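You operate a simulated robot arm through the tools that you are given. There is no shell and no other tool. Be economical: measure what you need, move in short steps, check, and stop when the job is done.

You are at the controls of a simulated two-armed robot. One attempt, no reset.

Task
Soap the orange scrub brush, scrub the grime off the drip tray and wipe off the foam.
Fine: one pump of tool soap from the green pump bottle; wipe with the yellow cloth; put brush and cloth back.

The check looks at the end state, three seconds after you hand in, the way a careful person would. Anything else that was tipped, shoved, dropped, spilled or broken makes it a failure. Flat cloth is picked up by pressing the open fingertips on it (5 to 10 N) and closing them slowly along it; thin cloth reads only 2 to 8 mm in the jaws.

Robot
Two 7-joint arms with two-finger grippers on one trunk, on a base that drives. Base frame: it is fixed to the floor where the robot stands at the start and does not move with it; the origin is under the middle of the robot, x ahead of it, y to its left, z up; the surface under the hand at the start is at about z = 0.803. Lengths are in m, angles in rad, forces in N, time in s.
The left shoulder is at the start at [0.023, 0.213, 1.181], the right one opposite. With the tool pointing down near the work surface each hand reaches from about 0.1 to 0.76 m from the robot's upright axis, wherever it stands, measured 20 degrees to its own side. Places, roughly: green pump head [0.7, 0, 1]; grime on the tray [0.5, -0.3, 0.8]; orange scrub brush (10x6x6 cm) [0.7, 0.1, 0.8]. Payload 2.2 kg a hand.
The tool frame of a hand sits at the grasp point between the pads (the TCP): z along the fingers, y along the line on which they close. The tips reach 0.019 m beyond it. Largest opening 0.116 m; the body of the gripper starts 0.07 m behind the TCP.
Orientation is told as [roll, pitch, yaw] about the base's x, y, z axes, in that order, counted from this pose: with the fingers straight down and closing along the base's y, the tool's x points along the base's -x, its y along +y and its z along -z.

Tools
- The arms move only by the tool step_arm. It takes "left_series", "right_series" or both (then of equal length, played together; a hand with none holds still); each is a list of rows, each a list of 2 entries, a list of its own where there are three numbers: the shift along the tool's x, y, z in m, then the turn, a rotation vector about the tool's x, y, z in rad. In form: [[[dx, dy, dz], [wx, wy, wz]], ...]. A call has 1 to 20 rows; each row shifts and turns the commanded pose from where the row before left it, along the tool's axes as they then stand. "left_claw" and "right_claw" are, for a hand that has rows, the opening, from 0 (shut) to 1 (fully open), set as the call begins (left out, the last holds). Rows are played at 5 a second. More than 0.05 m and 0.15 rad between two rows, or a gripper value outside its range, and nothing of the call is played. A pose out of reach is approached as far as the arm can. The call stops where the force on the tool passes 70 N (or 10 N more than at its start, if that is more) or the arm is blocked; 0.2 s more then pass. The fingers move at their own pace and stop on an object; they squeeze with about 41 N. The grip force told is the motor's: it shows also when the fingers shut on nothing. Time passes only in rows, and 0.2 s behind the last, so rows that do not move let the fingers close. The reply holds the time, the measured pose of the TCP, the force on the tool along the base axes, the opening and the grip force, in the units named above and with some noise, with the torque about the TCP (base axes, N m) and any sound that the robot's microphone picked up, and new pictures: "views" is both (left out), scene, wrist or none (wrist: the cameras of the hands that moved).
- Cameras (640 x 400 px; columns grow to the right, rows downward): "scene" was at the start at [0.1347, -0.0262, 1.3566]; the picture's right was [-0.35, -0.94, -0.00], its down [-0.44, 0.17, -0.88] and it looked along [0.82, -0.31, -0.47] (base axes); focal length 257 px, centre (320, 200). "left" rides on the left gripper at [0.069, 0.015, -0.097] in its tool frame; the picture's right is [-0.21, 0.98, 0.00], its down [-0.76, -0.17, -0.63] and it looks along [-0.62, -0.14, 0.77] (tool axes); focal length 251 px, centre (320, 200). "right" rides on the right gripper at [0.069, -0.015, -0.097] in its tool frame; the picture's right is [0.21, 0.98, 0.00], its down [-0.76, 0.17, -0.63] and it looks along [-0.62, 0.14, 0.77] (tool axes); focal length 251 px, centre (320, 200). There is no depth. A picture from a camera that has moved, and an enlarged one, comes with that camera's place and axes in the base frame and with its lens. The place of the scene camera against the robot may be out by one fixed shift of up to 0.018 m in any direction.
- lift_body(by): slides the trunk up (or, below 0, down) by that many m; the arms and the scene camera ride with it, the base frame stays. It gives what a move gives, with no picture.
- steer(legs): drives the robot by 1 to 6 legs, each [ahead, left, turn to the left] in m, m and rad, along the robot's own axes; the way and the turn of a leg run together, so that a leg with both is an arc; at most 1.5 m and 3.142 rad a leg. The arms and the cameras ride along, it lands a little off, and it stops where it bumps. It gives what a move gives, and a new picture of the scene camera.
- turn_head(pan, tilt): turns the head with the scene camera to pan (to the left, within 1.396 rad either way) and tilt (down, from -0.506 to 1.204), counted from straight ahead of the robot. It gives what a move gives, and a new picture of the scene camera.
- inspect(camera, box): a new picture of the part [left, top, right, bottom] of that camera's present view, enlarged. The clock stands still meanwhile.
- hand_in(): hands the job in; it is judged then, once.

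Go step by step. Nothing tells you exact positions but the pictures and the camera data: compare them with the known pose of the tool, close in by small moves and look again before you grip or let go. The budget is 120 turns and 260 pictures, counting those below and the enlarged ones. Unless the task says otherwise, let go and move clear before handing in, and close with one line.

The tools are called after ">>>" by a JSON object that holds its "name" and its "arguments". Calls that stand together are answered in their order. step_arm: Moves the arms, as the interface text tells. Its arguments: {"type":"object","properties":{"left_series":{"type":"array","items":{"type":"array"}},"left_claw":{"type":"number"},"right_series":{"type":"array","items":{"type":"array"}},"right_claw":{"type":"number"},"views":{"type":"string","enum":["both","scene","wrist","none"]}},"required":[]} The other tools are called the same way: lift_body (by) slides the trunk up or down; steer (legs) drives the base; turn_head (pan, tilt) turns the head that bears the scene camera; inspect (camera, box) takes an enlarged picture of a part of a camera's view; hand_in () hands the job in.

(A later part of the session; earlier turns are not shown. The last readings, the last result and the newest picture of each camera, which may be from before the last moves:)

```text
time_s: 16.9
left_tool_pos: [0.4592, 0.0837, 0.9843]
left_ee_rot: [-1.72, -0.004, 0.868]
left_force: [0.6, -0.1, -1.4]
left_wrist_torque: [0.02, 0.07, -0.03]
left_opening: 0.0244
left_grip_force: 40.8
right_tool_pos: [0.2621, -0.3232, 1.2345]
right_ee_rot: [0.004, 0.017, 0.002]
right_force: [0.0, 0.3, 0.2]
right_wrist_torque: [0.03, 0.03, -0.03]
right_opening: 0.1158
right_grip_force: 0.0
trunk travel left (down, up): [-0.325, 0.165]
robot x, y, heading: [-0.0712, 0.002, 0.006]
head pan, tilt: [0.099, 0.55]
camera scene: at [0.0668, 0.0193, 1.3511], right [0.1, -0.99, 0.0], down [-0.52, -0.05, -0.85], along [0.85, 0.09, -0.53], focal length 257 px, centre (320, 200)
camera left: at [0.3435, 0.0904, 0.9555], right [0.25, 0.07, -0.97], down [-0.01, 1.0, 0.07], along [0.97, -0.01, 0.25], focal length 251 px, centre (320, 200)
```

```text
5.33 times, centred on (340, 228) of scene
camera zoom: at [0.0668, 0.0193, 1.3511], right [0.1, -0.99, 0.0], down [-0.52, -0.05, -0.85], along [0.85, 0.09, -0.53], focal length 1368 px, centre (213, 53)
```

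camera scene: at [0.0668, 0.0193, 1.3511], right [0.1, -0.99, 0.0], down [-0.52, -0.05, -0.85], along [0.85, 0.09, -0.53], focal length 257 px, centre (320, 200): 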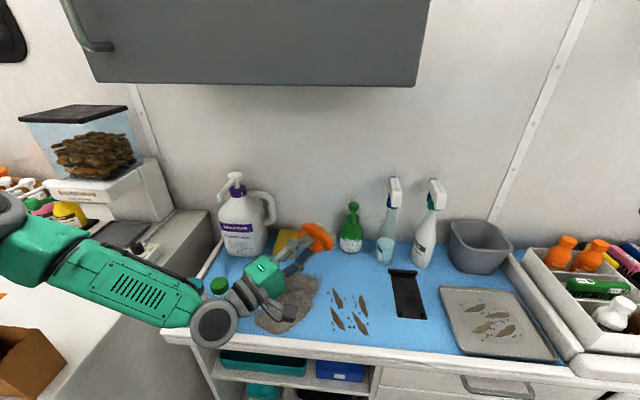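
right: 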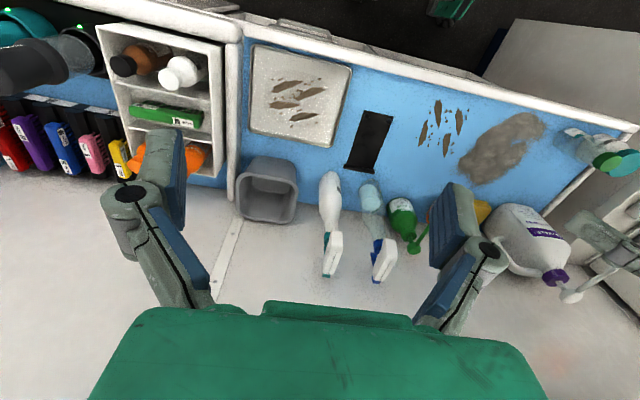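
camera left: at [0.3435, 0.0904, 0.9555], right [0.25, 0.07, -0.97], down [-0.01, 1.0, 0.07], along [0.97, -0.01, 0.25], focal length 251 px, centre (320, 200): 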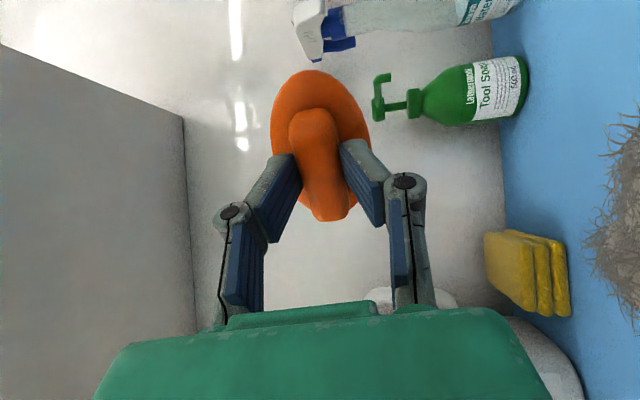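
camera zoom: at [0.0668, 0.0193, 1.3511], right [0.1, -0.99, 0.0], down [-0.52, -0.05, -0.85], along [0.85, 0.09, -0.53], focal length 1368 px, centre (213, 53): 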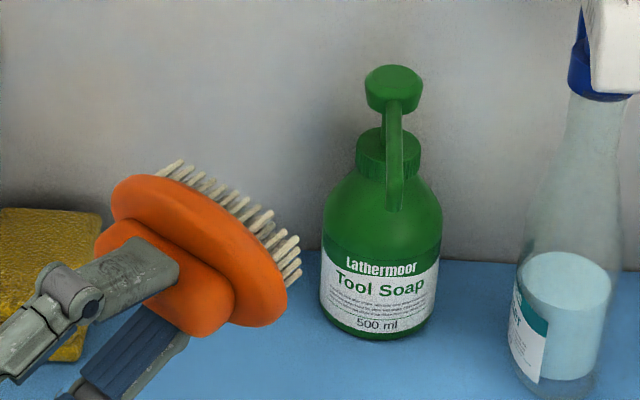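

The new view gives the spout tip at about (0.598, -0.027, 0.942), matching the earlier estimate. The brush TCP target is about (0.556, 0.008, 0.888). I'll go part of the way and check the left arm's clearance.

>>> {"name": "step_arm", "arguments": {"left_series": [[[0, 0.02, 0.02], [-0.01, 0, 0]], [[0, 0.02, 0.02], [-0.01, 0, 0]], [[0, 0.02, 0.015], [-0.01, 0, 0]], [[0, 0, 0], [0, 0, 0]]], "views": "both"}}

>>> {"name": "inspect", "arguments": {"camera": "scene", "box": [140, 180, 420, 355]}}

```text
time_s: 17.9
left_tool_pos: [0.5074, 0.0418, 0.9321]
left_ee_rot: [-1.688, -0.003, 0.866]
left_force: [-0.6, 0.5, -1.3]
left_wrist_torque: [-0.01, 0.03, -0.03]
left_opening: 0.0244
left_grip_force: 40.9
right_tool_pos: [0.2626, -0.325, 1.2326]
right_ee_rot: [0.007, 0.017, 0.002]
right_force: [0.2, -0.4, -1.2]
right_wrist_torque: [-0.01, -0.02, 0.04]
right_opening: 0.1163
right_grip_force: 0.1
trunk travel left (down, up): [-0.325, 0.165]
robot x, y, heading: [-0.0697, 0.0025, -0.001]
head pan, tilt: [0.099, 0.55]
camera scene: at [0.0671, 0.0172, 1.3511], right [0.1, -0.99, 0.0], down [-0.52, -0.05, -0.85], along [0.85, 0.09, -0.53], focal length 257 px, centre (320, 200)
camera left: at [0.3912, 0.0488, 0.9061], right [0.23, 0.09, -0.97], down [-0.01, 1.0, 0.09], along [0.97, -0.02, 0.23], focal length 251 px, centre (320, 200)
```

scene: 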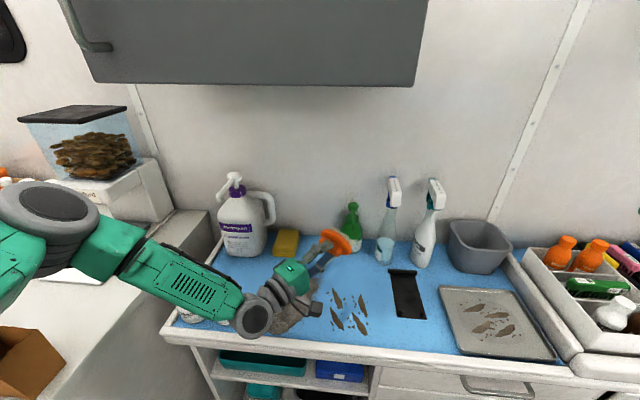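
left: 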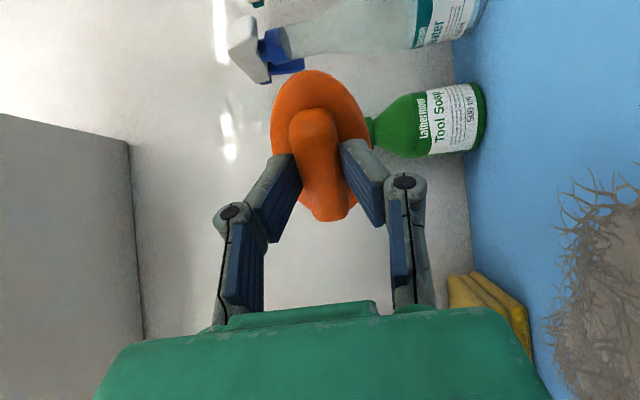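

```text
2.29 times, centred on (280, 268) of scene
camera zoom: at [0.0671, 0.0172, 1.3511], right [0.1, -0.99, 0.0], down [-0.52, -0.05, -0.85], along [0.85, 0.09, -0.53], focal length 586 px, centre (411, 46)
```

zoom: 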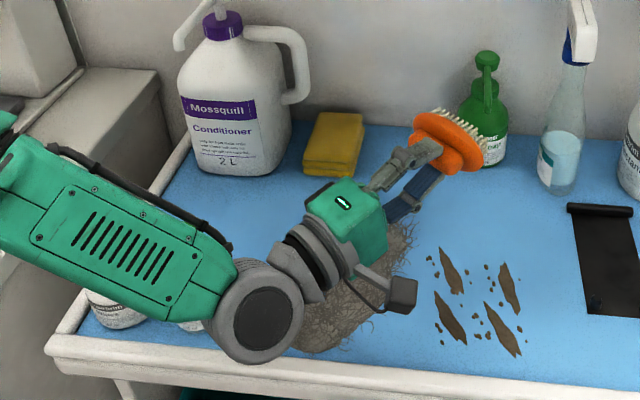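

The forearm would pass close over the jars at front left. I'll yaw the hand about 0.4 rad more towards +x first, which moves the forearm away from them.

>>> {"name": "step_arm", "arguments": {"left_series": [[[0, -0.005, 0], [0, -0.132, 0.016]], [[0, -0.005, 0], [0, -0.132, 0.016]], [[0, -0.005, 0], [0, -0.132, 0.016]], [[0, 0, 0], [0, 0, 0]]], "views": "both"}}

```text
time_s: 18.9
left_tool_pos: [0.5052, 0.0431, 0.9459]
left_ee_rot: [-1.69, -0.006, 1.269]
left_force: [0.0, -0.1, -1.0]
left_wrist_torque: [0.0, 0.05, 0.0]
left_opening: 0.0243
left_grip_force: 41.2
right_tool_pos: [0.2627, -0.3251, 1.2334]
right_ee_rot: [0.007, 0.016, 0.0]
right_force: [-0.8, 0.5, 0.5]
right_wrist_torque: [-0.02, -0.04, 0.04]
right_opening: 0.1161
right_grip_force: 0.1
trunk travel left (down, up): [-0.325, 0.165]
robot x, y, heading: [-0.0698, 0.0012, 0.008]
head pan, tilt: [0.099, 0.55]
camera scene: at [0.0672, 0.0164, 1.3511], right [0.1, -0.99, 0.0], down [-0.52, -0.05, -0.85], along [0.85, 0.09, -0.53], focal length 257 px, centre (320, 200)
camera left: at [0.3956, 0.0046, 0.9209], right [0.18, 0.18, -0.97], down [-0.39, 0.91, 0.09], along [0.9, 0.36, 0.23], focal length 251 px, centre (320, 200)
```

scene: 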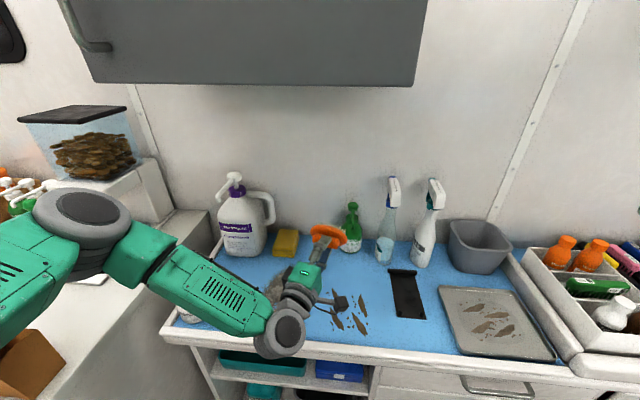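
left: 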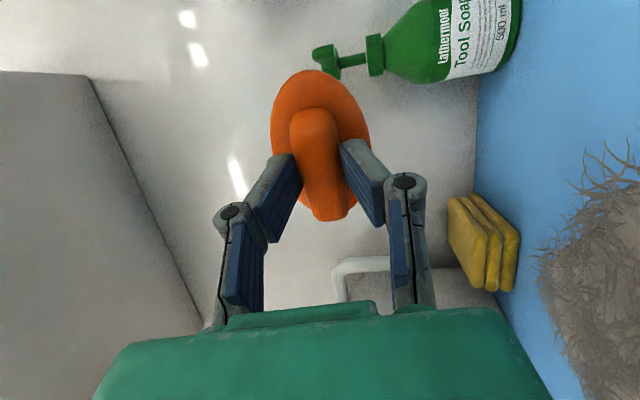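

The forearm now rises clear of the jars. I'll lower first, beside the nozzle, then slide the bristles under it.

>>> {"name": "step_arm", "arguments": {"left_series": [[[0, 0.029, -0.0035], [0, 0, 0]], [[0, 0.029, -0.0035], [0, 0, 0]], [[0, 0, 0], [0, 0, 0]]], "views": "both"}}

>>> {"name": "inspect", "arguments": {"camera": "scene", "box": [160, 190, 400, 340]}}

```text
time_s: 19.7
left_tool_pos: [0.5054, 0.0432, 0.8885]
left_ee_rot: [-1.69, -0.004, 1.266]
left_force: [0.1, -0.4, -1.4]
left_wrist_torque: [-0.01, 0.06, 0.02]
left_opening: 0.0242
left_grip_force: 41.4
right_tool_pos: [0.2614, -0.3265, 1.2331]
right_ee_rot: [0.007, 0.016, 0.001]
right_force: [-0.3, -1.2, -0.1]
right_wrist_torque: [0.02, 0.03, -0.02]
right_opening: 0.116
right_grip_force: 0.1
trunk travel left (down, up): [-0.325, 0.165]
robot x, y, heading: [-0.0741, 0.0003, 0.002]
head pan, tilt: [0.099, 0.55]
camera scene: at [0.067, 0.0166, 1.3511], right [0.1, -0.99, 0.0], down [-0.52, -0.05, -0.85], along [0.85, 0.09, -0.53], focal length 257 px, centre (320, 200)
camera left: at [0.3954, 0.0054, 0.8622], right [0.18, 0.17, -0.97], down [-0.39, 0.92, 0.09], along [0.9, 0.36, 0.23], focal length 251 px, centre (320, 200)
```

scene: 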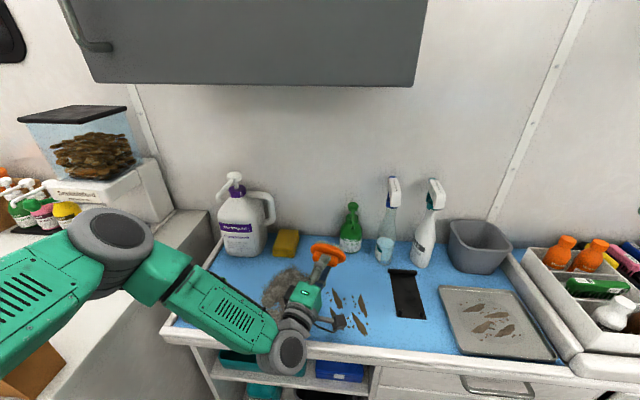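
left: 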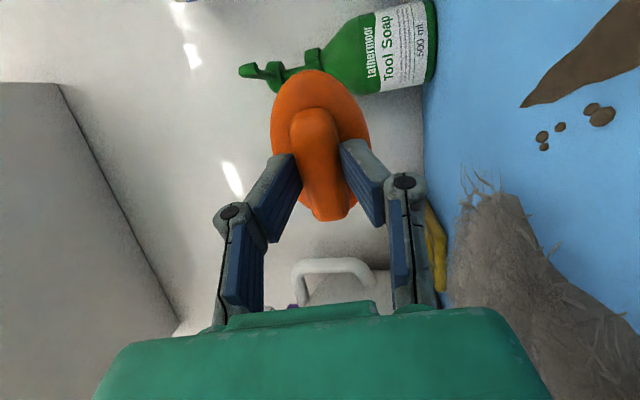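

```text
2.67 times, centred on (280, 265) of scene
camera zoom: at [0.067, 0.0166, 1.3511], right [0.1, -0.99, 0.0], down [-0.52, -0.05, -0.85], along [0.85, 0.09, -0.53], focal length 684 px, centre (427, 27)
```

zoom: 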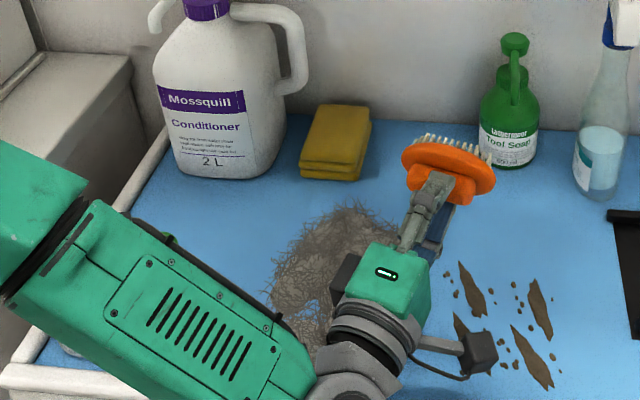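

Clear so far. Now I'll slide the bristles under the nozzle.

>>> {"name": "step_arm", "arguments": {"left_series": [[[0.0131, 0.0022, 0.0183], [0, 0, 0]], [[0.0131, 0.0022, 0.0183], [0, 0, 0]], [[0.0131, 0.0022, 0.0183], [0, 0, 0]], [[0, 0, 0], [0, 0, 0]]], "views": "both"}}

>>> {"name": "inspect", "arguments": {"camera": "scene", "box": [280, 185, 400, 260]}}

>>> {"name": "inspect", "arguments": {"camera": "left", "box": [200, 40, 440, 190]}}

```text
time_s: 20.7
left_tool_pos: [0.5473, -0.011, 0.8875]
left_ee_rot: [-1.691, -0.005, 1.268]
left_force: [0.0, 0.0, -1.7]
left_wrist_torque: [0.01, 0.07, -0.02]
left_opening: 0.0246
left_grip_force: 40.8
right_tool_pos: [0.2626, -0.324, 1.2317]
right_ee_rot: [0.007, 0.016, 0.003]
right_force: [-0.4, -0.8, 0.3]
right_wrist_torque: [0.01, -0.01, 0.02]
right_opening: 0.1161
right_grip_force: 0.0
trunk travel left (down, up): [-0.325, 0.165]
robot x, y, heading: [-0.071, 0.0002, 0.006]
head pan, tilt: [0.099, 0.55]
camera scene: at [0.0673, 0.0157, 1.3511], right [0.1, -0.99, 0.0], down [-0.52, -0.05, -0.85], along [0.85, 0.09, -0.53], focal length 257 px, centre (320, 200)
camera left: at [0.4358, -0.0483, 0.862], right [0.18, 0.17, -0.97], down [-0.39, 0.92, 0.09], along [0.9, 0.36, 0.23], focal length 251 px, centre (320, 200)
```

scene: 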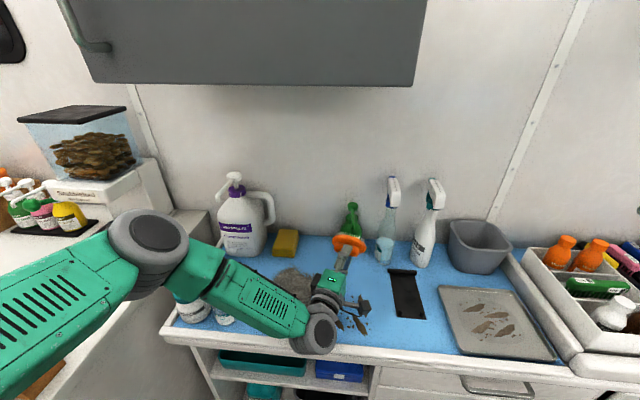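
left: 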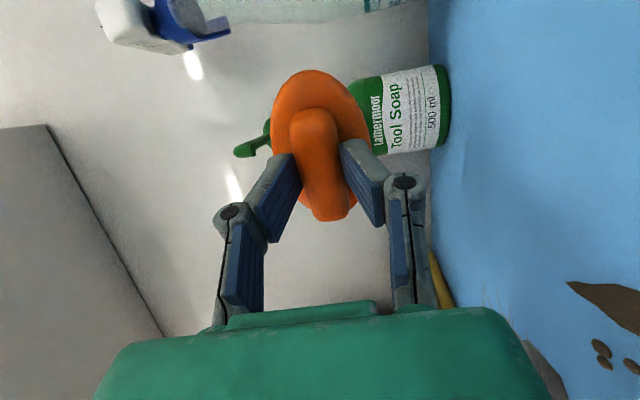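

```text
5.33 times, centred on (340, 222) of scene
camera zoom: at [0.0673, 0.0157, 1.3511], right [0.1, -0.99, 0.0], down [-0.52, -0.05, -0.85], along [0.85, 0.09, -0.53], focal length 1368 px, centre (213, 80)
```

zoom: 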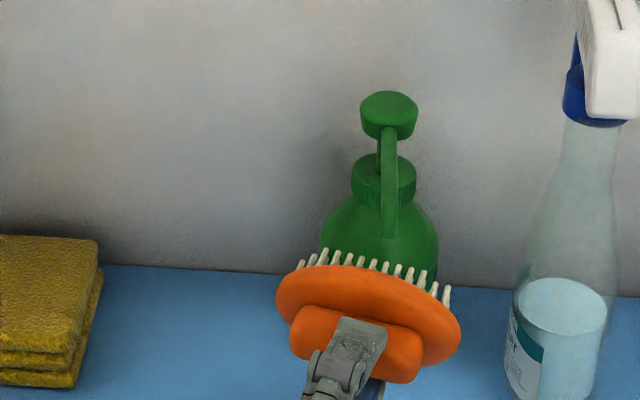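

```text
2.67 times, centred on (320, 115) of left
camera zoom: at [0.4358, -0.0483, 0.862], right [0.18, 0.17, -0.97], down [-0.39, 0.92, 0.09], along [0.9, 0.36, 0.23], focal length 670 px, centre (320, 427)
```

zoom: 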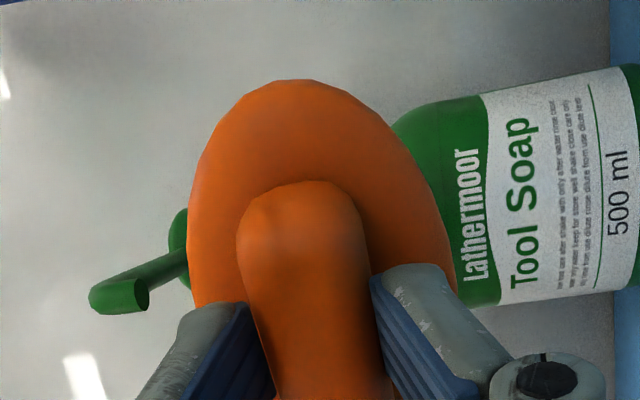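

The nozzle is above the upper bristle row, about 1 cm off the brush's centre. I'll shift the brush 8 mm and bring the closed right hand to a low waiting point in front, under the overhead cabinet's height.

>>> {"name": "step_arm", "arguments": {"left_series": [[[0.004, 0, 0], [0, 0, 0]], [[0.004, 0, 0], [0, 0, 0]], [[0, 0, 0], [0, 0, 0]], [[0, 0, 0], [0, 0, 0]], [[0, 0, 0], [0, 0, 0]], [[0, 0, 0], [0, 0, 0]], [[0, 0, 0], [0, 0, 0]], [[0, 0, 0], [0, 0, 0]]], "right_series": [[[-0.0196, 0.031, 0.0286], [0, 0, 0]], [[-0.0196, 0.031, 0.0286], [0, 0, 0]], [[-0.0196, 0.031, 0.0286], [0, 0, 0]], [[-0.0196, 0.031, 0.0286], [0, 0, 0]], [[-0.0196, 0.031, 0.0286], [0, 0, 0]], [[-0.0196, 0.031, 0.0286], [0, 0, 0]], [[-0.0196, 0.031, 0.0286], [0, 0, 0]], [[0, 0, 0], [0, 0, 0]]], "right_claw": 0, "views": "both"}}

```text
time_s: 22.5
left_tool_pos: [0.5429, -0.0148, 0.8889]
left_ee_rot: [-1.691, -0.004, 1.268]
left_force: [0.0, -0.9, -1.3]
left_wrist_torque: [0.03, 0.06, -0.03]
left_opening: 0.0244
left_grip_force: 41.5
right_tool_pos: [0.3975, -0.1056, 1.0358]
right_ee_rot: [0.005, 0.006, 0.002]
right_force: [-0.1, 0.4, -0.2]
right_wrist_torque: [0.0, -0.01, -0.03]
right_opening: 0.0
right_grip_force: 28.6
trunk travel left (down, up): [-0.325, 0.165]
robot x, y, heading: [-0.0703, -0.0015, -0.0]
head pan, tilt: [0.099, 0.55]
camera scene: at [0.0676, 0.02, 1.3511], right [0.1, -0.99, 0.0], down [-0.52, -0.05, -0.85], along [0.85, 0.09, -0.53], focal length 257 px, centre (320, 200)
camera right: at [0.3289, -0.1234, 1.1332], right [-0.22, 0.98, 0.01], down [0.76, 0.16, 0.63], along [0.61, 0.14, -0.78], focal length 251 px, centre (320, 200)
camera left: at [0.433, -0.0545, 0.8629], right [0.18, 0.17, -0.97], down [-0.39, 0.92, 0.09], along [0.9, 0.36, 0.23], focal length 251 px, centre (320, 200)
```

scene: 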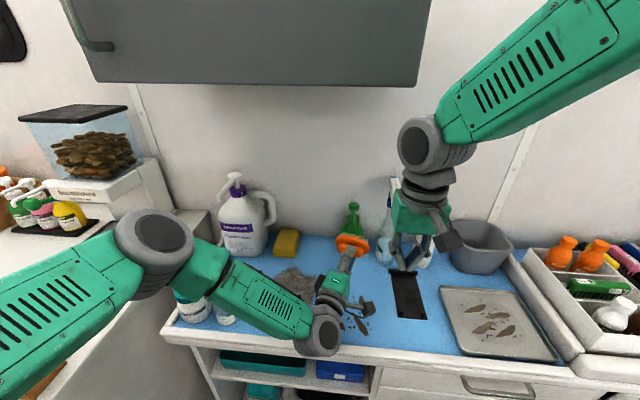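
right: 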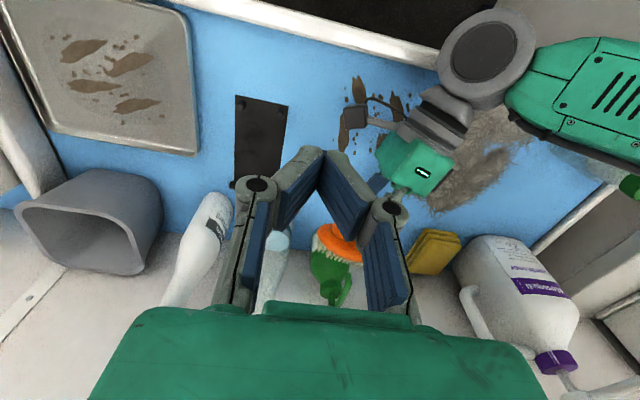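
left: 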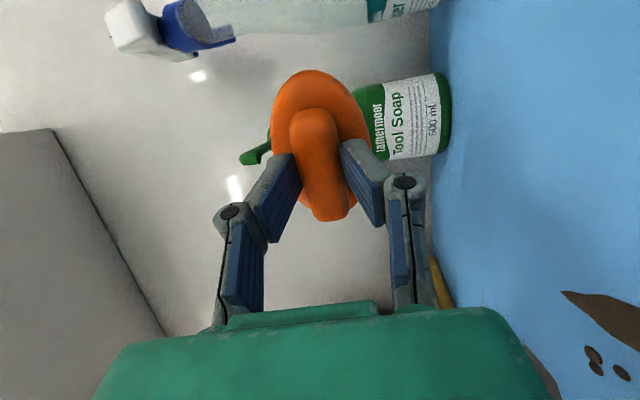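

The right hand is waiting at the front. I'll nudge the brush 8 mm forward and advance the right hand at low height towards the pump head.

>>> {"name": "step_arm", "arguments": {"left_series": [[[0, 0, 0.004], [0, 0, 0]], [[0, 0, 0.004], [0, 0, 0]], [[0, 0, 0], [0, 0, 0]], [[0, 0, 0], [0, 0, 0]], [[0, 0, 0], [0, 0, 0]], [[0, 0, 0], [0, 0, 0]], [[0, 0, 0], [0, 0, 0]]], "right_series": [[[-0.025, 0.037, 0.01], [0, 0, 0]], [[-0.025, 0.037, 0.01], [0, 0, 0]], [[-0.04, 0.001, 0], [0, 0, 0]], [[-0.04, 0.001, 0], [0, 0, 0]], [[-0.04, 0.001, 0], [0, 0, 0]], [[-0.04, 0, 0], [0, 0, 0]], [[0, 0, 0], [0, 0, 0]]], "views": "both"}}

>>> {"name": "inspect", "arguments": {"camera": "scene", "box": [260, 140, 460, 265]}}

```text
time_s: 24.1
left_tool_pos: [0.5483, -0.0171, 0.8933]
left_ee_rot: [-1.695, -0.003, 1.268]
left_force: [-0.8, 0.1, 0.1]
left_wrist_torque: [0.02, 0.04, 0.02]
left_opening: 0.0242
left_grip_force: 40.9
right_tool_pos: [0.5998, -0.0257, 1.0193]
right_ee_rot: [0.005, 0.004, 0.0]
right_force: [-0.6, -0.3, 0.1]
right_wrist_torque: [-0.03, -0.08, 0.01]
right_opening: 0.0002
right_grip_force: 28.7
right hand out of reach, approached as far as the arm can: row 6
trunk travel left (down, up): [-0.325, 0.165]
robot x, y, heading: [-0.0691, -0.0004, 0.004]
head pan, tilt: [0.099, 0.55]
camera scene: at [0.0644, 0.0223, 1.3519], right [0.1, -0.99, 0.0], down [-0.52, -0.05, -0.85], along [0.85, 0.08, -0.52], focal length 257 px, centre (320, 200)
camera right: at [0.5314, -0.0431, 1.1159], right [-0.22, 0.98, 0.0], down [0.76, 0.17, 0.63], along [0.62, 0.14, -0.78], focal length 251 px, centre (320, 200)
camera left: at [0.4386, -0.0554, 0.8661], right [0.18, 0.17, -0.97], down [-0.39, 0.92, 0.09], along [0.9, 0.36, 0.23], focal length 251 px, centre (320, 200)
```

scene: 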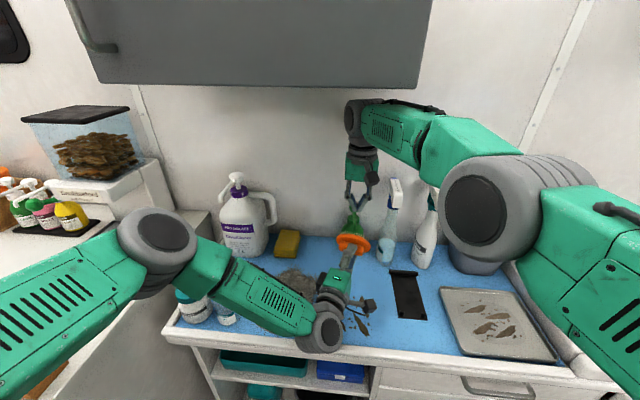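
right: 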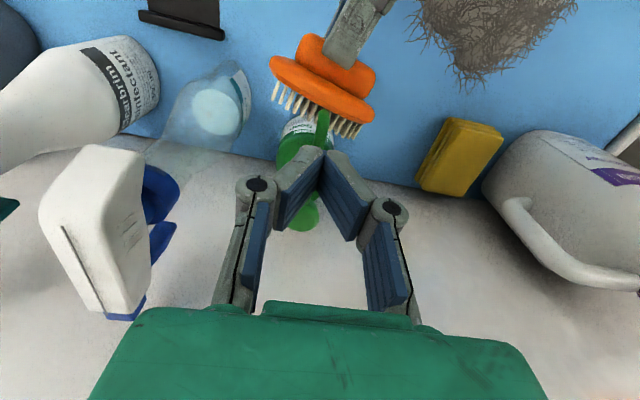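
left: 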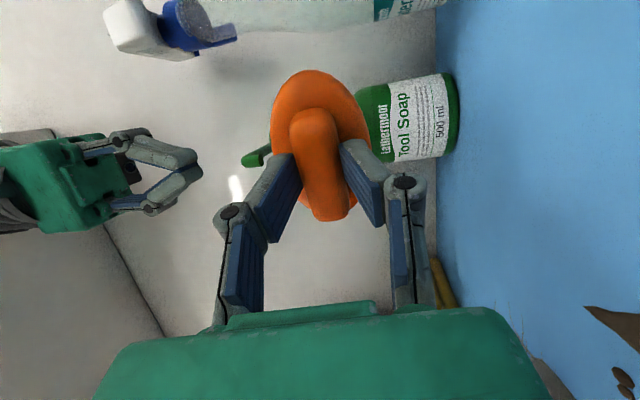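

```text
3.20 times, centred on (360, 202) of scene
camera zoom: at [0.0644, 0.0223, 1.3519], right [0.1, -0.99, 0.0], down [-0.52, -0.05, -0.85], along [0.85, 0.08, -0.52], focal length 821 px, centre (192, 192)
```

zoom: 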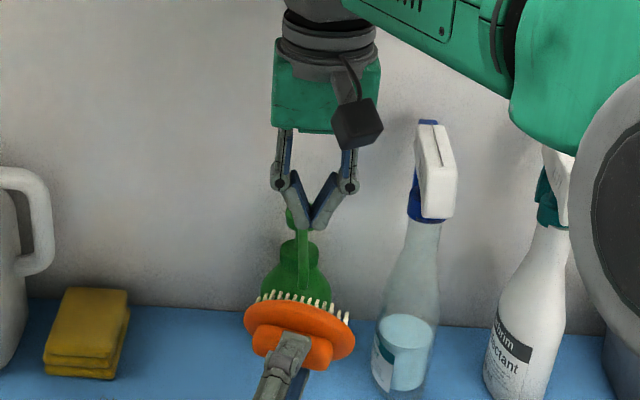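

The right hand falls 8 cm short with its fingers vertical. I'll pitch the fingers forward 0.6 rad to gain reach and keep the wrist low under the cabinet, then advance.

>>> {"name": "step_arm", "arguments": {"right_series": [[[0, 0, 0], [0, -0.15, 0]], [[0, 0, 0], [0, -0.15, 0]], [[0, 0, 0], [0, -0.15, 0]], [[0, 0, 0], [0, -0.15, 0]], [[-0.0205, 0, 0.014], [0, 0, 0]], [[-0.0205, 0, 0.014], [0, 0, 0]], [[0, 0, 0], [0, 0, 0]]], "views": "both"}}

>>> {"name": "inspect", "arguments": {"camera": "scene", "box": [280, 160, 440, 260]}}

>>> {"name": "inspect", "arguments": {"camera": "right", "box": [200, 80, 440, 230]}}

```text
time_s: 25.7
left_tool_pos: [0.5516, -0.0138, 0.8892]
left_ee_rot: [-1.691, -0.001, 1.266]
left_force: [-0.7, -0.3, -1.3]
left_wrist_torque: [-0.01, 0.05, -0.01]
left_opening: 0.0244
left_grip_force: 40.9
right_tool_pos: [0.651, -0.0271, 1.0142]
right_ee_rot: [0.004, -0.592, -0.003]
right_force: [-0.2, 0.4, 0.2]
right_wrist_torque: [-0.02, -0.04, -0.04]
right_opening: 0.0
right_grip_force: 28.1
trunk travel left (down, up): [-0.325, 0.165]
robot x, y, heading: [-0.0692, 0.0017, -0.002]
head pan, tilt: [0.099, 0.55]
camera scene: at [0.0692, 0.0244, 1.3509], right [0.1, -0.99, 0.0], down [-0.52, -0.06, -0.85], along [0.85, 0.08, -0.53], focal length 257 px, centre (320, 200)
camera right: at [0.5396, -0.0439, 1.0554], right [-0.18, 0.98, -0.12], down [0.27, 0.16, 0.95], along [0.94, 0.14, -0.3], focal length 251 px, centre (320, 200)
```

scene: 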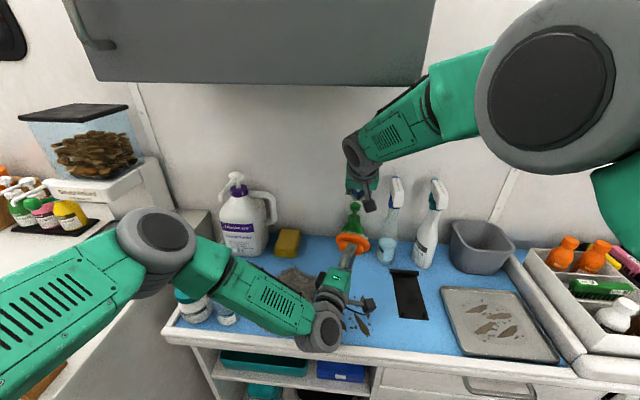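
right: 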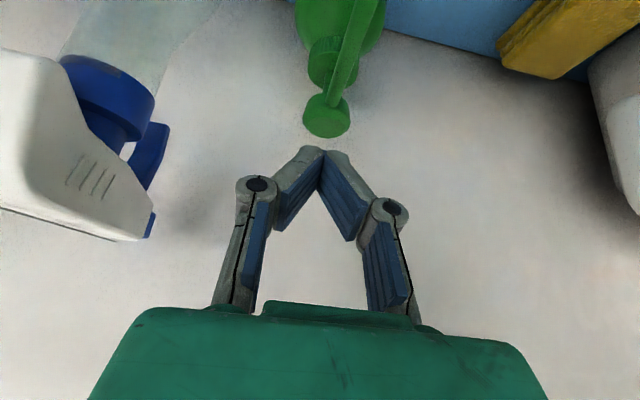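

```text
4.00 times, centred on (360, 210) of scene
camera zoom: at [0.0692, 0.0244, 1.3509], right [0.1, -0.99, 0.0], down [-0.52, -0.06, -0.85], along [0.85, 0.08, -0.53], focal length 1026 px, centre (160, 160)
```

zoom: 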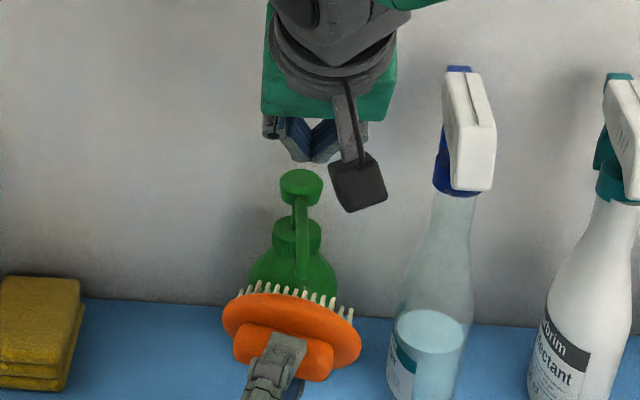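

```text
2.67 times, centred on (320, 155) of right
camera zoom: at [0.5396, -0.0439, 1.0554], right [-0.18, 0.98, -0.12], down [0.27, 0.16, 0.95], along [0.94, 0.14, -0.3], focal length 670 px, centre (320, 320)
```

zoom: 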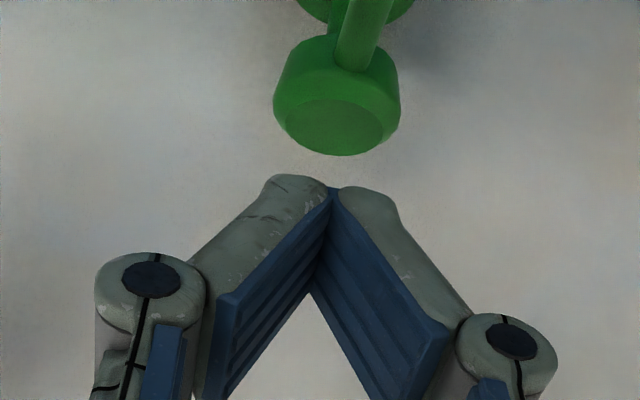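

The pump head's top centre is at about (0.677, -0.027, 0.965), and the lowest corner of the fingertips is at (0.653, 0.992). I'll move forward 22 mm and down to just above the head.

>>> {"name": "step_arm", "arguments": {"right_series": [[[-0.0183, 0, 0.0123], [0, 0, 0]], [[0.0056, 0, 0.0083], [0, 0, 0]], [[0.0045, 0, 0.0066], [0, 0, 0]], [[0, 0, 0], [0, 0, 0]]], "views": "wrist"}}

>>> {"name": "inspect", "arguments": {"camera": "scene", "box": [300, 170, 420, 245]}}

>>> {"name": "inspect", "arguments": {"camera": "right", "box": [240, 80, 400, 180]}}

```text
time_s: 26.7
left_tool_pos: [0.5515, -0.0148, 0.8891]
left_ee_rot: [-1.692, -0.001, 1.267]
left_force: [-0.1, 0.3, -0.8]
left_wrist_torque: [0.01, 0.04, -0.01]
left_opening: 0.0247
left_grip_force: 41.1
right_tool_pos: [0.6727, -0.0242, 0.9958]
right_ee_rot: [0.003, -0.59, 0.002]
right_force: [-0.6, 0.1, -0.1]
right_wrist_torque: [-0.05, 0.01, 0.0]
right_opening: 0.0001
right_grip_force: 28.8
trunk travel left (down, up): [-0.325, 0.165]
robot x, y, heading: [-0.0737, 0.0037, 0.002]
head pan, tilt: [0.099, 0.55]
camera right: at [0.562, -0.0413, 1.0387], right [-0.18, 0.98, -0.12], down [0.27, 0.17, 0.95], along [0.94, 0.14, -0.3], focal length 251 px, centre (320, 200)
```

right: 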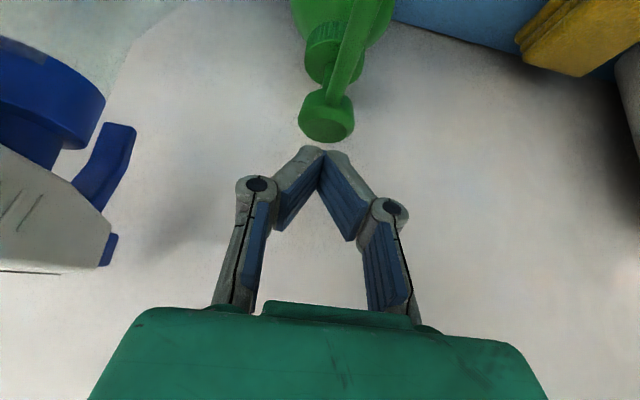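

```text
5.33 times, centred on (360, 208) of scene
camera zoom: at [0.0699, 0.0255, 1.3507], right [0.1, -0.99, 0.0], down [-0.52, -0.06, -0.85], along [0.85, 0.08, -0.53], focal length 1368 px, centre (107, 160)
```

zoom: 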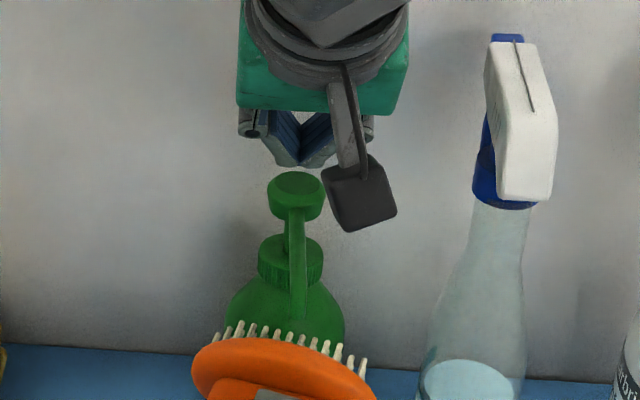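

```text
4.00 times, centred on (320, 130) of right
camera zoom: at [0.562, -0.0413, 1.0387], right [-0.18, 0.98, -0.12], down [0.27, 0.17, 0.95], along [0.94, 0.14, -0.3], focal length 1006 px, centre (320, 480)
```

zoom: 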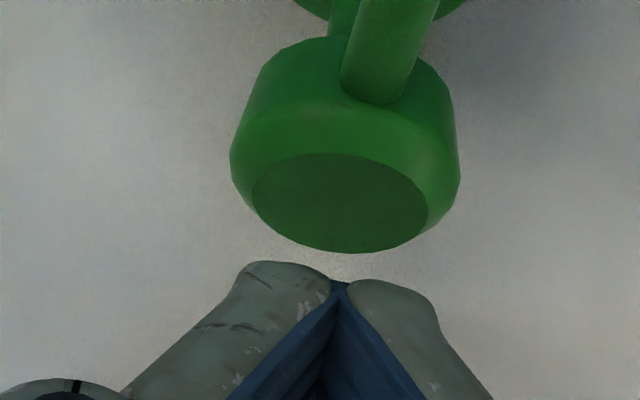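

The fingertips are centred, about 9 mm above the head. I'll ease the brush back 3 mm and press slowly.

>>> {"name": "step_arm", "arguments": {"left_series": [[[0, 0, -0.003], [0, 0, 0]], [[0, 0, 0], [0, 0, 0]], [[0, 0, 0], [0, 0, 0]], [[0, 0, 0], [0, 0, 0]], [[0, 0, 0], [0, 0, 0]]], "right_series": [[[0, 0, 0], [0, 0, 0]], [[0.0022, -0.002, 0.0033], [0, 0, 0]], [[0.0022, 0, 0.0033], [0, 0, 0]], [[0.0022, 0, 0.0033], [0, 0, 0]], [[0.0011, 0, 0.0017], [0, 0, 0]]], "views": "wrist"}}

```text
time_s: 27.9
left_tool_pos: [0.5488, -0.0196, 0.8889]
left_ee_rot: [-1.689, -0.004, 1.268]
left_force: [-0.9, -0.3, -0.5]
left_wrist_torque: [0.0, 0.05, -0.01]
left_opening: 0.0246
left_grip_force: 40.8
right_tool_pos: [0.6718, -0.0304, 0.983]
right_ee_rot: [0.009, -0.594, -0.002]
right_force: [0.7, 0.7, 2.7]
right_wrist_torque: [0.03, -0.02, 0.02]
right_opening: 0.0002
right_grip_force: 28.1
trunk travel left (down, up): [-0.325, 0.165]
robot x, y, heading: [-0.0734, -0.0, -0.002]
head pan, tilt: [0.099, 0.55]
camera right: at [0.5614, -0.0484, 1.0248], right [-0.18, 0.98, -0.11], down [0.27, 0.16, 0.95], along [0.94, 0.14, -0.3], focal length 251 px, centre (320, 200)
camera left: at [0.4384, -0.0569, 0.8627], right [0.18, 0.17, -0.97], down [-0.39, 0.92, 0.09], along [0.9, 0.36, 0.23], focal length 251 px, centre (320, 200)
```

right: 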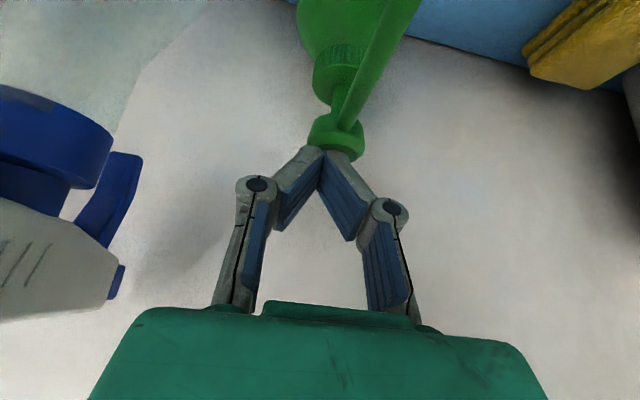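
left: 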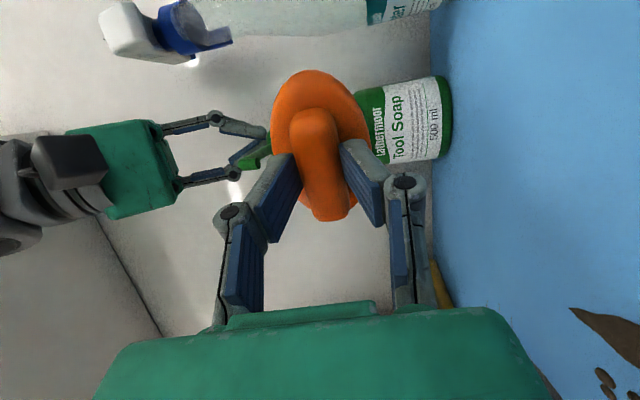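

There is light contact at 2.7 N. I'll press about 16 mm and watch force and sound.

>>> {"name": "step_arm", "arguments": {"right_series": [[[0.0022, 0.001, 0.0033], [0, 0, 0]], [[0.0022, 0.001, 0.0033], [0, 0, 0]], [[0.0022, 0, 0.0033], [0, 0, 0]], [[0.0022, 0, 0.0033], [0, 0, 0]], [[0, 0, 0], [0, 0, 0]]], "views": "both"}}

>>> {"name": "inspect", "arguments": {"camera": "scene", "box": [300, 170, 420, 245]}}

```text
time_s: 29.1
left_tool_pos: [0.5482, -0.019, 0.8891]
left_ee_rot: [-1.691, -0.005, 1.268]
left_force: [-0.3, -0.1, -0.6]
left_wrist_torque: [0.05, 0.04, 0.02]
left_opening: 0.0244
left_grip_force: 40.7
right_tool_pos: [0.6723, -0.0292, 0.9692]
right_ee_rot: [0.009, -0.598, -0.002]
right_force: [3.3, -5.5, 18.2]
right_wrist_torque: [-0.12, -0.13, 0.01]
right_opening: 0.0059
right_grip_force: 28.4
trunk travel left (down, up): [-0.325, 0.165]
robot x, y, heading: [-0.0687, 0.0023, 0.004]
head pan, tilt: [0.099, 0.55]
camera scene: at [0.0665, 0.0179, 1.3514], right [0.1, -0.99, 0.0], down [-0.52, -0.05, -0.85], along [0.85, 0.09, -0.52], focal length 257 px, centre (320, 200)
camera right: at [0.5605, -0.0476, 1.0107], right [-0.18, 0.98, -0.11], down [0.27, 0.16, 0.95], along [0.95, 0.14, -0.29], focal length 251 px, centre (320, 200)
```

scene: 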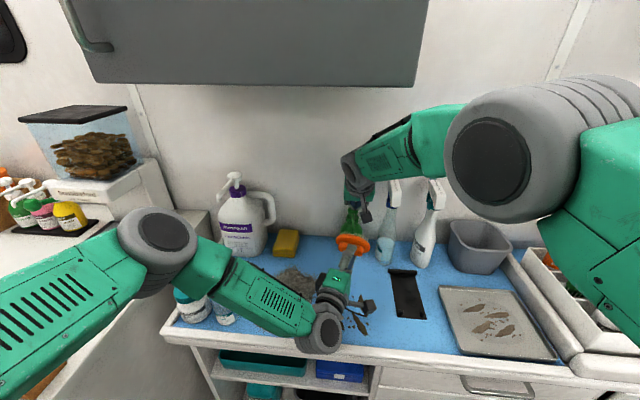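
right: 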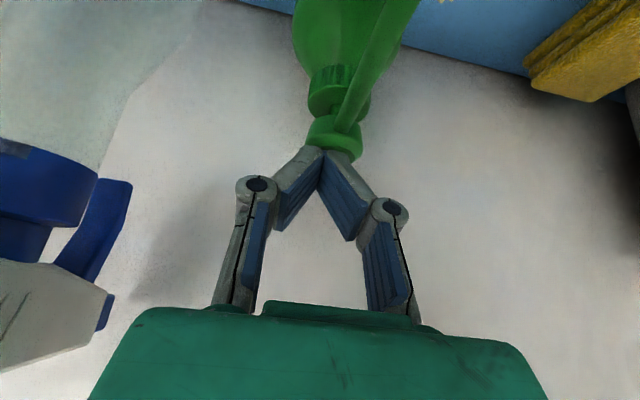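

```text
5.33 times, centred on (360, 208) of scene
camera zoom: at [0.0665, 0.0179, 1.3514], right [0.1, -0.99, 0.0], down [-0.52, -0.05, -0.85], along [0.85, 0.09, -0.52], focal length 1368 px, centre (107, 160)
```

zoom: 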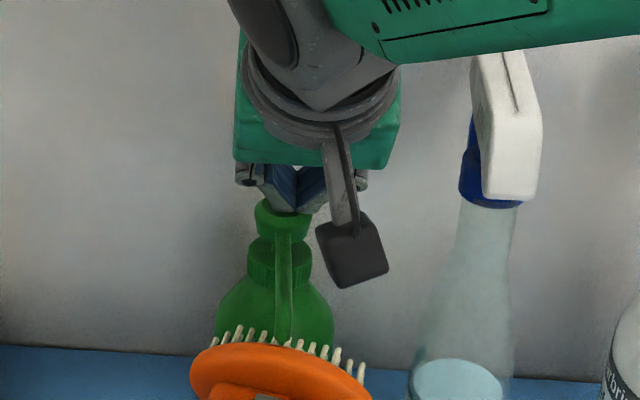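

The head is down about 14 mm at 18 N with no clear sign of soap yet. I'll zoom in before pressing further.

>>> {"name": "inspect", "arguments": {"camera": "scene", "box": [332, 218, 380, 248]}}

>>> {"name": "inspect", "arguments": {"camera": "left", "box": [220, 60, 380, 160]}}

```text
13.33 times, centred on (356, 233) of scene
camera zoom: at [0.0665, 0.0179, 1.3514], right [0.1, -0.99, 0.0], down [-0.52, -0.05, -0.85], along [0.85, 0.09, -0.52], focal length 3421 px, centre (-160, -240)
```

zoom: 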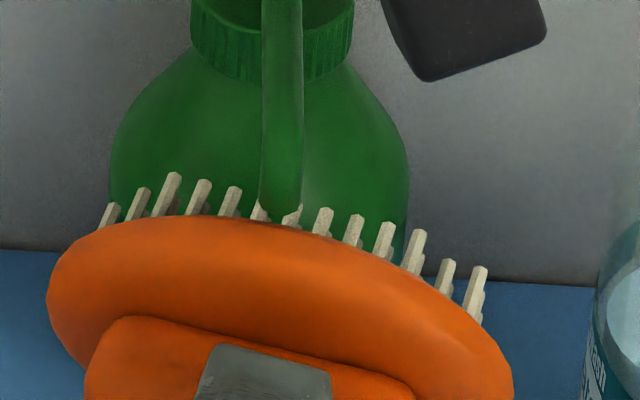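

```text
4.00 times, centred on (300, 110) of left
camera zoom: at [0.4375, -0.0574, 0.8633], right [0.18, 0.17, -0.97], down [-0.39, 0.92, 0.09], along [0.9, 0.36, 0.23], focal length 1006 px, centre (400, 560)
```

zoom: 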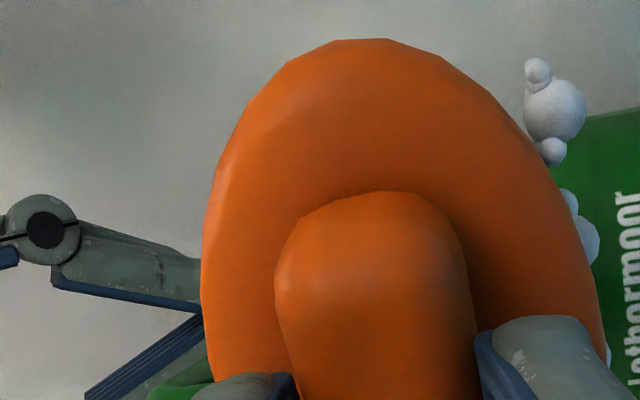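

White foam is now on the bristles, so one pump was dispensed. I'll lift the right hand straight up off the pump and then draw it back.

>>> {"name": "step_arm", "arguments": {"right_series": [[[-0.0045, 0, -0.0066], [0, 0, 0]], [[-0.0045, 0, -0.0066], [0, 0, 0]], [[-0.0056, 0, -0.0083], [0, 0, 0]], [[-0.0056, 0, -0.0083], [0, 0, 0]], [[-0.0056, 0, -0.0083], [0, 0, 0]], [[0.033, 0, -0.022], [0, 0, 0]], [[0.033, 0, -0.022], [0, 0, 0]], [[0.033, 0, -0.022], [0, 0, 0]], [[0, 0, 0], [0, 0, 0]]], "views": "both"}}

>>> {"name": "inspect", "arguments": {"camera": "scene", "box": [300, 190, 420, 265]}}

```text
time_s: 31.0
left_tool_pos: [0.544, -0.0174, 0.8912]
left_ee_rot: [-1.693, -0.005, 1.267]
left_force: [0.5, 0.0, -0.4]
left_wrist_torque: [0.0, 0.05, -0.02]
left_opening: 0.0246
left_grip_force: 41.4
right_tool_pos: [0.5168, -0.0516, 0.9102]
right_ee_rot: [0.025, -0.405, -0.057]
right_force: [-0.4, -0.3, 0.1]
right_wrist_torque: [-0.01, -0.04, -0.01]
right_opening: 0.0
right_grip_force: 28.7
trunk travel left (down, up): [-0.325, 0.165]
robot x, y, heading: [-0.0734, 0.0005, 0.005]
head pan, tilt: [0.099, 0.55]
stopped in row 9 (right hand): the arm was blocked; the commanded pose is now the measured one
camera scene: at [0.0684, 0.0199, 1.351], right [0.1, -0.99, 0.0], down [-0.52, -0.05, -0.85], along [0.85, 0.09, -0.53], focal length 257 px, centre (320, 200)
camera right: at [0.4156, -0.0652, 0.9716], right [-0.15, 0.99, -0.06], down [0.45, 0.13, 0.88], along [0.88, 0.1, -0.47], focal length 251 px, centre (320, 200)
```

scene: 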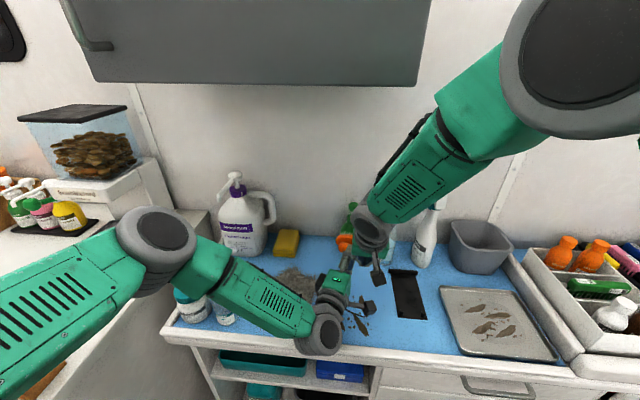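
right: 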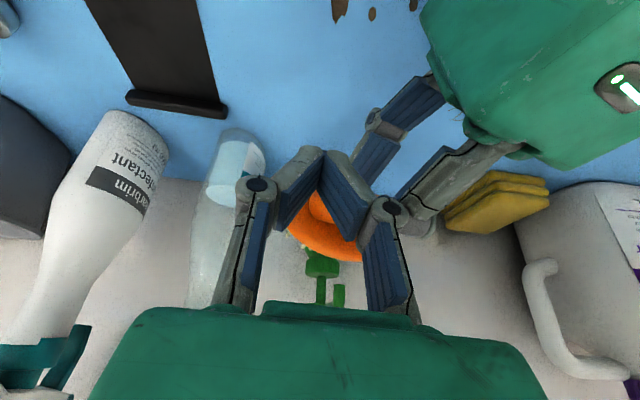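

```text
5.33 times, centred on (360, 228) of scene
camera zoom: at [0.0684, 0.0199, 1.351], right [0.1, -0.99, 0.0], down [-0.52, -0.05, -0.85], along [0.85, 0.09, -0.53], focal length 1368 px, centre (107, 53)
```

zoom: 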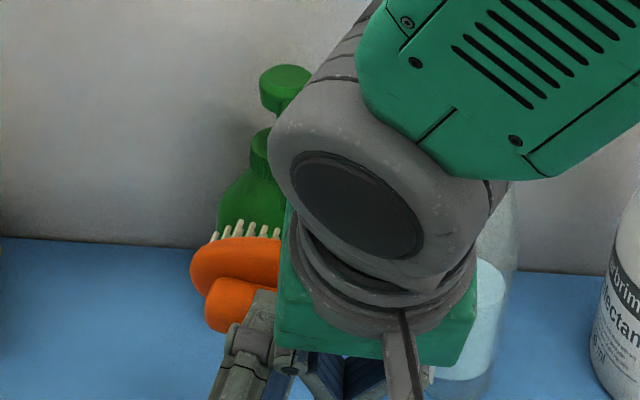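

The right arm lagged and dipped on the quick retreat, but forces are near zero. I'll move it away slowly, up and to the right.

>>> {"name": "step_arm", "arguments": {"right_series": [[[-0.006, -0.006, -0.0138], [0, 0, 0]], [[-0.006, -0.008, -0.0138], [0, 0, 0]], [[-0.006, -0.01, -0.0138], [0, 0, 0]], [[-0.006, -0.015, -0.0138], [0, 0, 0]], [[-0.006, -0.015, -0.0138], [0, 0, 0]], [[-0.006, -0.015, -0.0138], [0, 0, 0]], [[0, -0.015, 0], [0, 0, 0]], [[0, -0.015, 0], [0, 0, 0]], [[0, -0.015, 0], [0, 0, 0]], [[0, 0, 0], [0, 0, 0]]], "views": "both"}}

>>> {"name": "inspect", "arguments": {"camera": "scene", "box": [280, 180, 440, 280]}}

```text
time_s: 33.2
left_tool_pos: [0.5462, -0.0184, 0.8907]
left_ee_rot: [-1.693, -0.005, 1.267]
left_force: [0.5, -0.1, -0.6]
left_wrist_torque: [0.03, 0.05, -0.02]
left_opening: 0.0244
left_grip_force: 41.1
right_tool_pos: [0.5129, -0.1615, 1.0024]
right_ee_rot: [0.02, -0.413, -0.042]
right_force: [0.6, -0.1, 0.1]
right_wrist_torque: [0.04, -0.03, -0.02]
right_opening: 0.0
right_grip_force: 28.0
trunk travel left (down, up): [-0.325, 0.165]
robot x, y, heading: [-0.0712, 0.0016, 0.002]
head pan, tilt: [0.099, 0.55]
camera scene: at [0.0688, 0.0185, 1.3509], right [0.1, -0.99, 0.0], down [-0.52, -0.05, -0.85], along [0.85, 0.09, -0.53], focal length 257 px, centre (320, 200)
camera right: at [0.411, -0.1768, 1.0623], right [-0.16, 0.98, -0.07], down [0.44, 0.13, 0.89], along [0.88, 0.12, -0.46], focal length 251 px, centre (320, 200)
```

scene: 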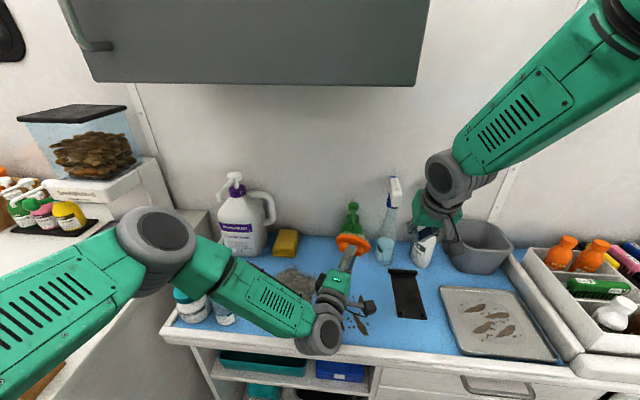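
right: 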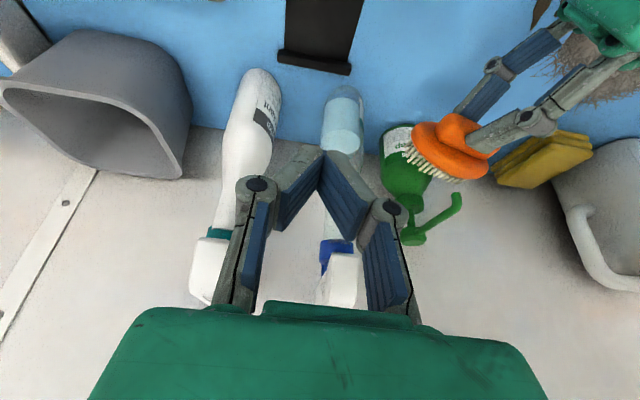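

```text
4.00 times, centred on (360, 230) of scene
camera zoom: at [0.0688, 0.0185, 1.3509], right [0.1, -0.99, 0.0], down [-0.52, -0.05, -0.85], along [0.85, 0.09, -0.53], focal length 1026 px, centre (160, 80)
```

zoom: 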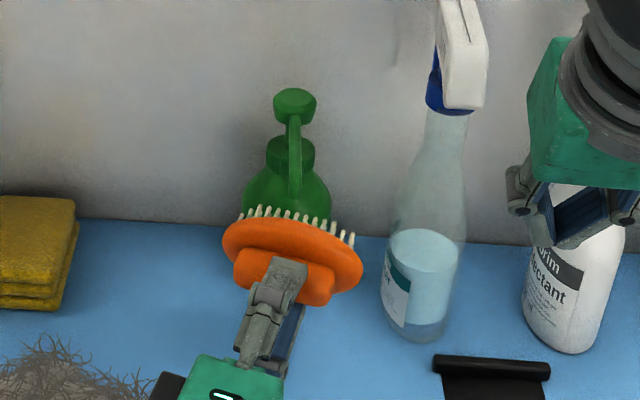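

The right hand is clear and nothing looks disturbed. I'll check where the foam is.

>>> {"name": "inspect", "arguments": {"camera": "right", "box": [360, 90, 520, 190]}}

>>> {"name": "inspect", "arguments": {"camera": "left", "box": [240, 50, 440, 175]}}

```text
4.00 times, centred on (440, 140) of right
camera zoom: at [0.411, -0.1768, 1.0623], right [-0.16, 0.98, -0.07], down [0.44, 0.13, 0.89], along [0.88, 0.12, -0.46], focal length 1006 px, centre (-160, 440)
```

zoom: 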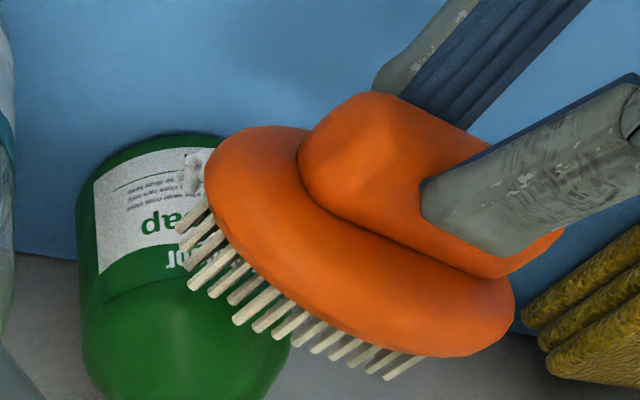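

```text
3.20 times, centred on (340, 112) of left
camera zoom: at [0.4354, -0.057, 0.8642], right [0.18, 0.17, -0.97], down [-0.39, 0.92, 0.09], along [0.9, 0.36, 0.23], focal length 805 px, centre (256, 480)
```

zoom: 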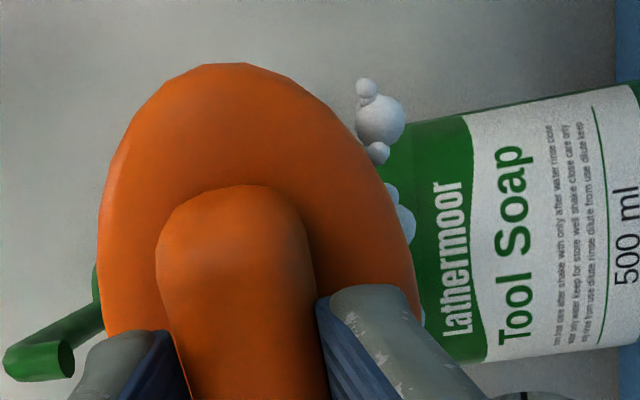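

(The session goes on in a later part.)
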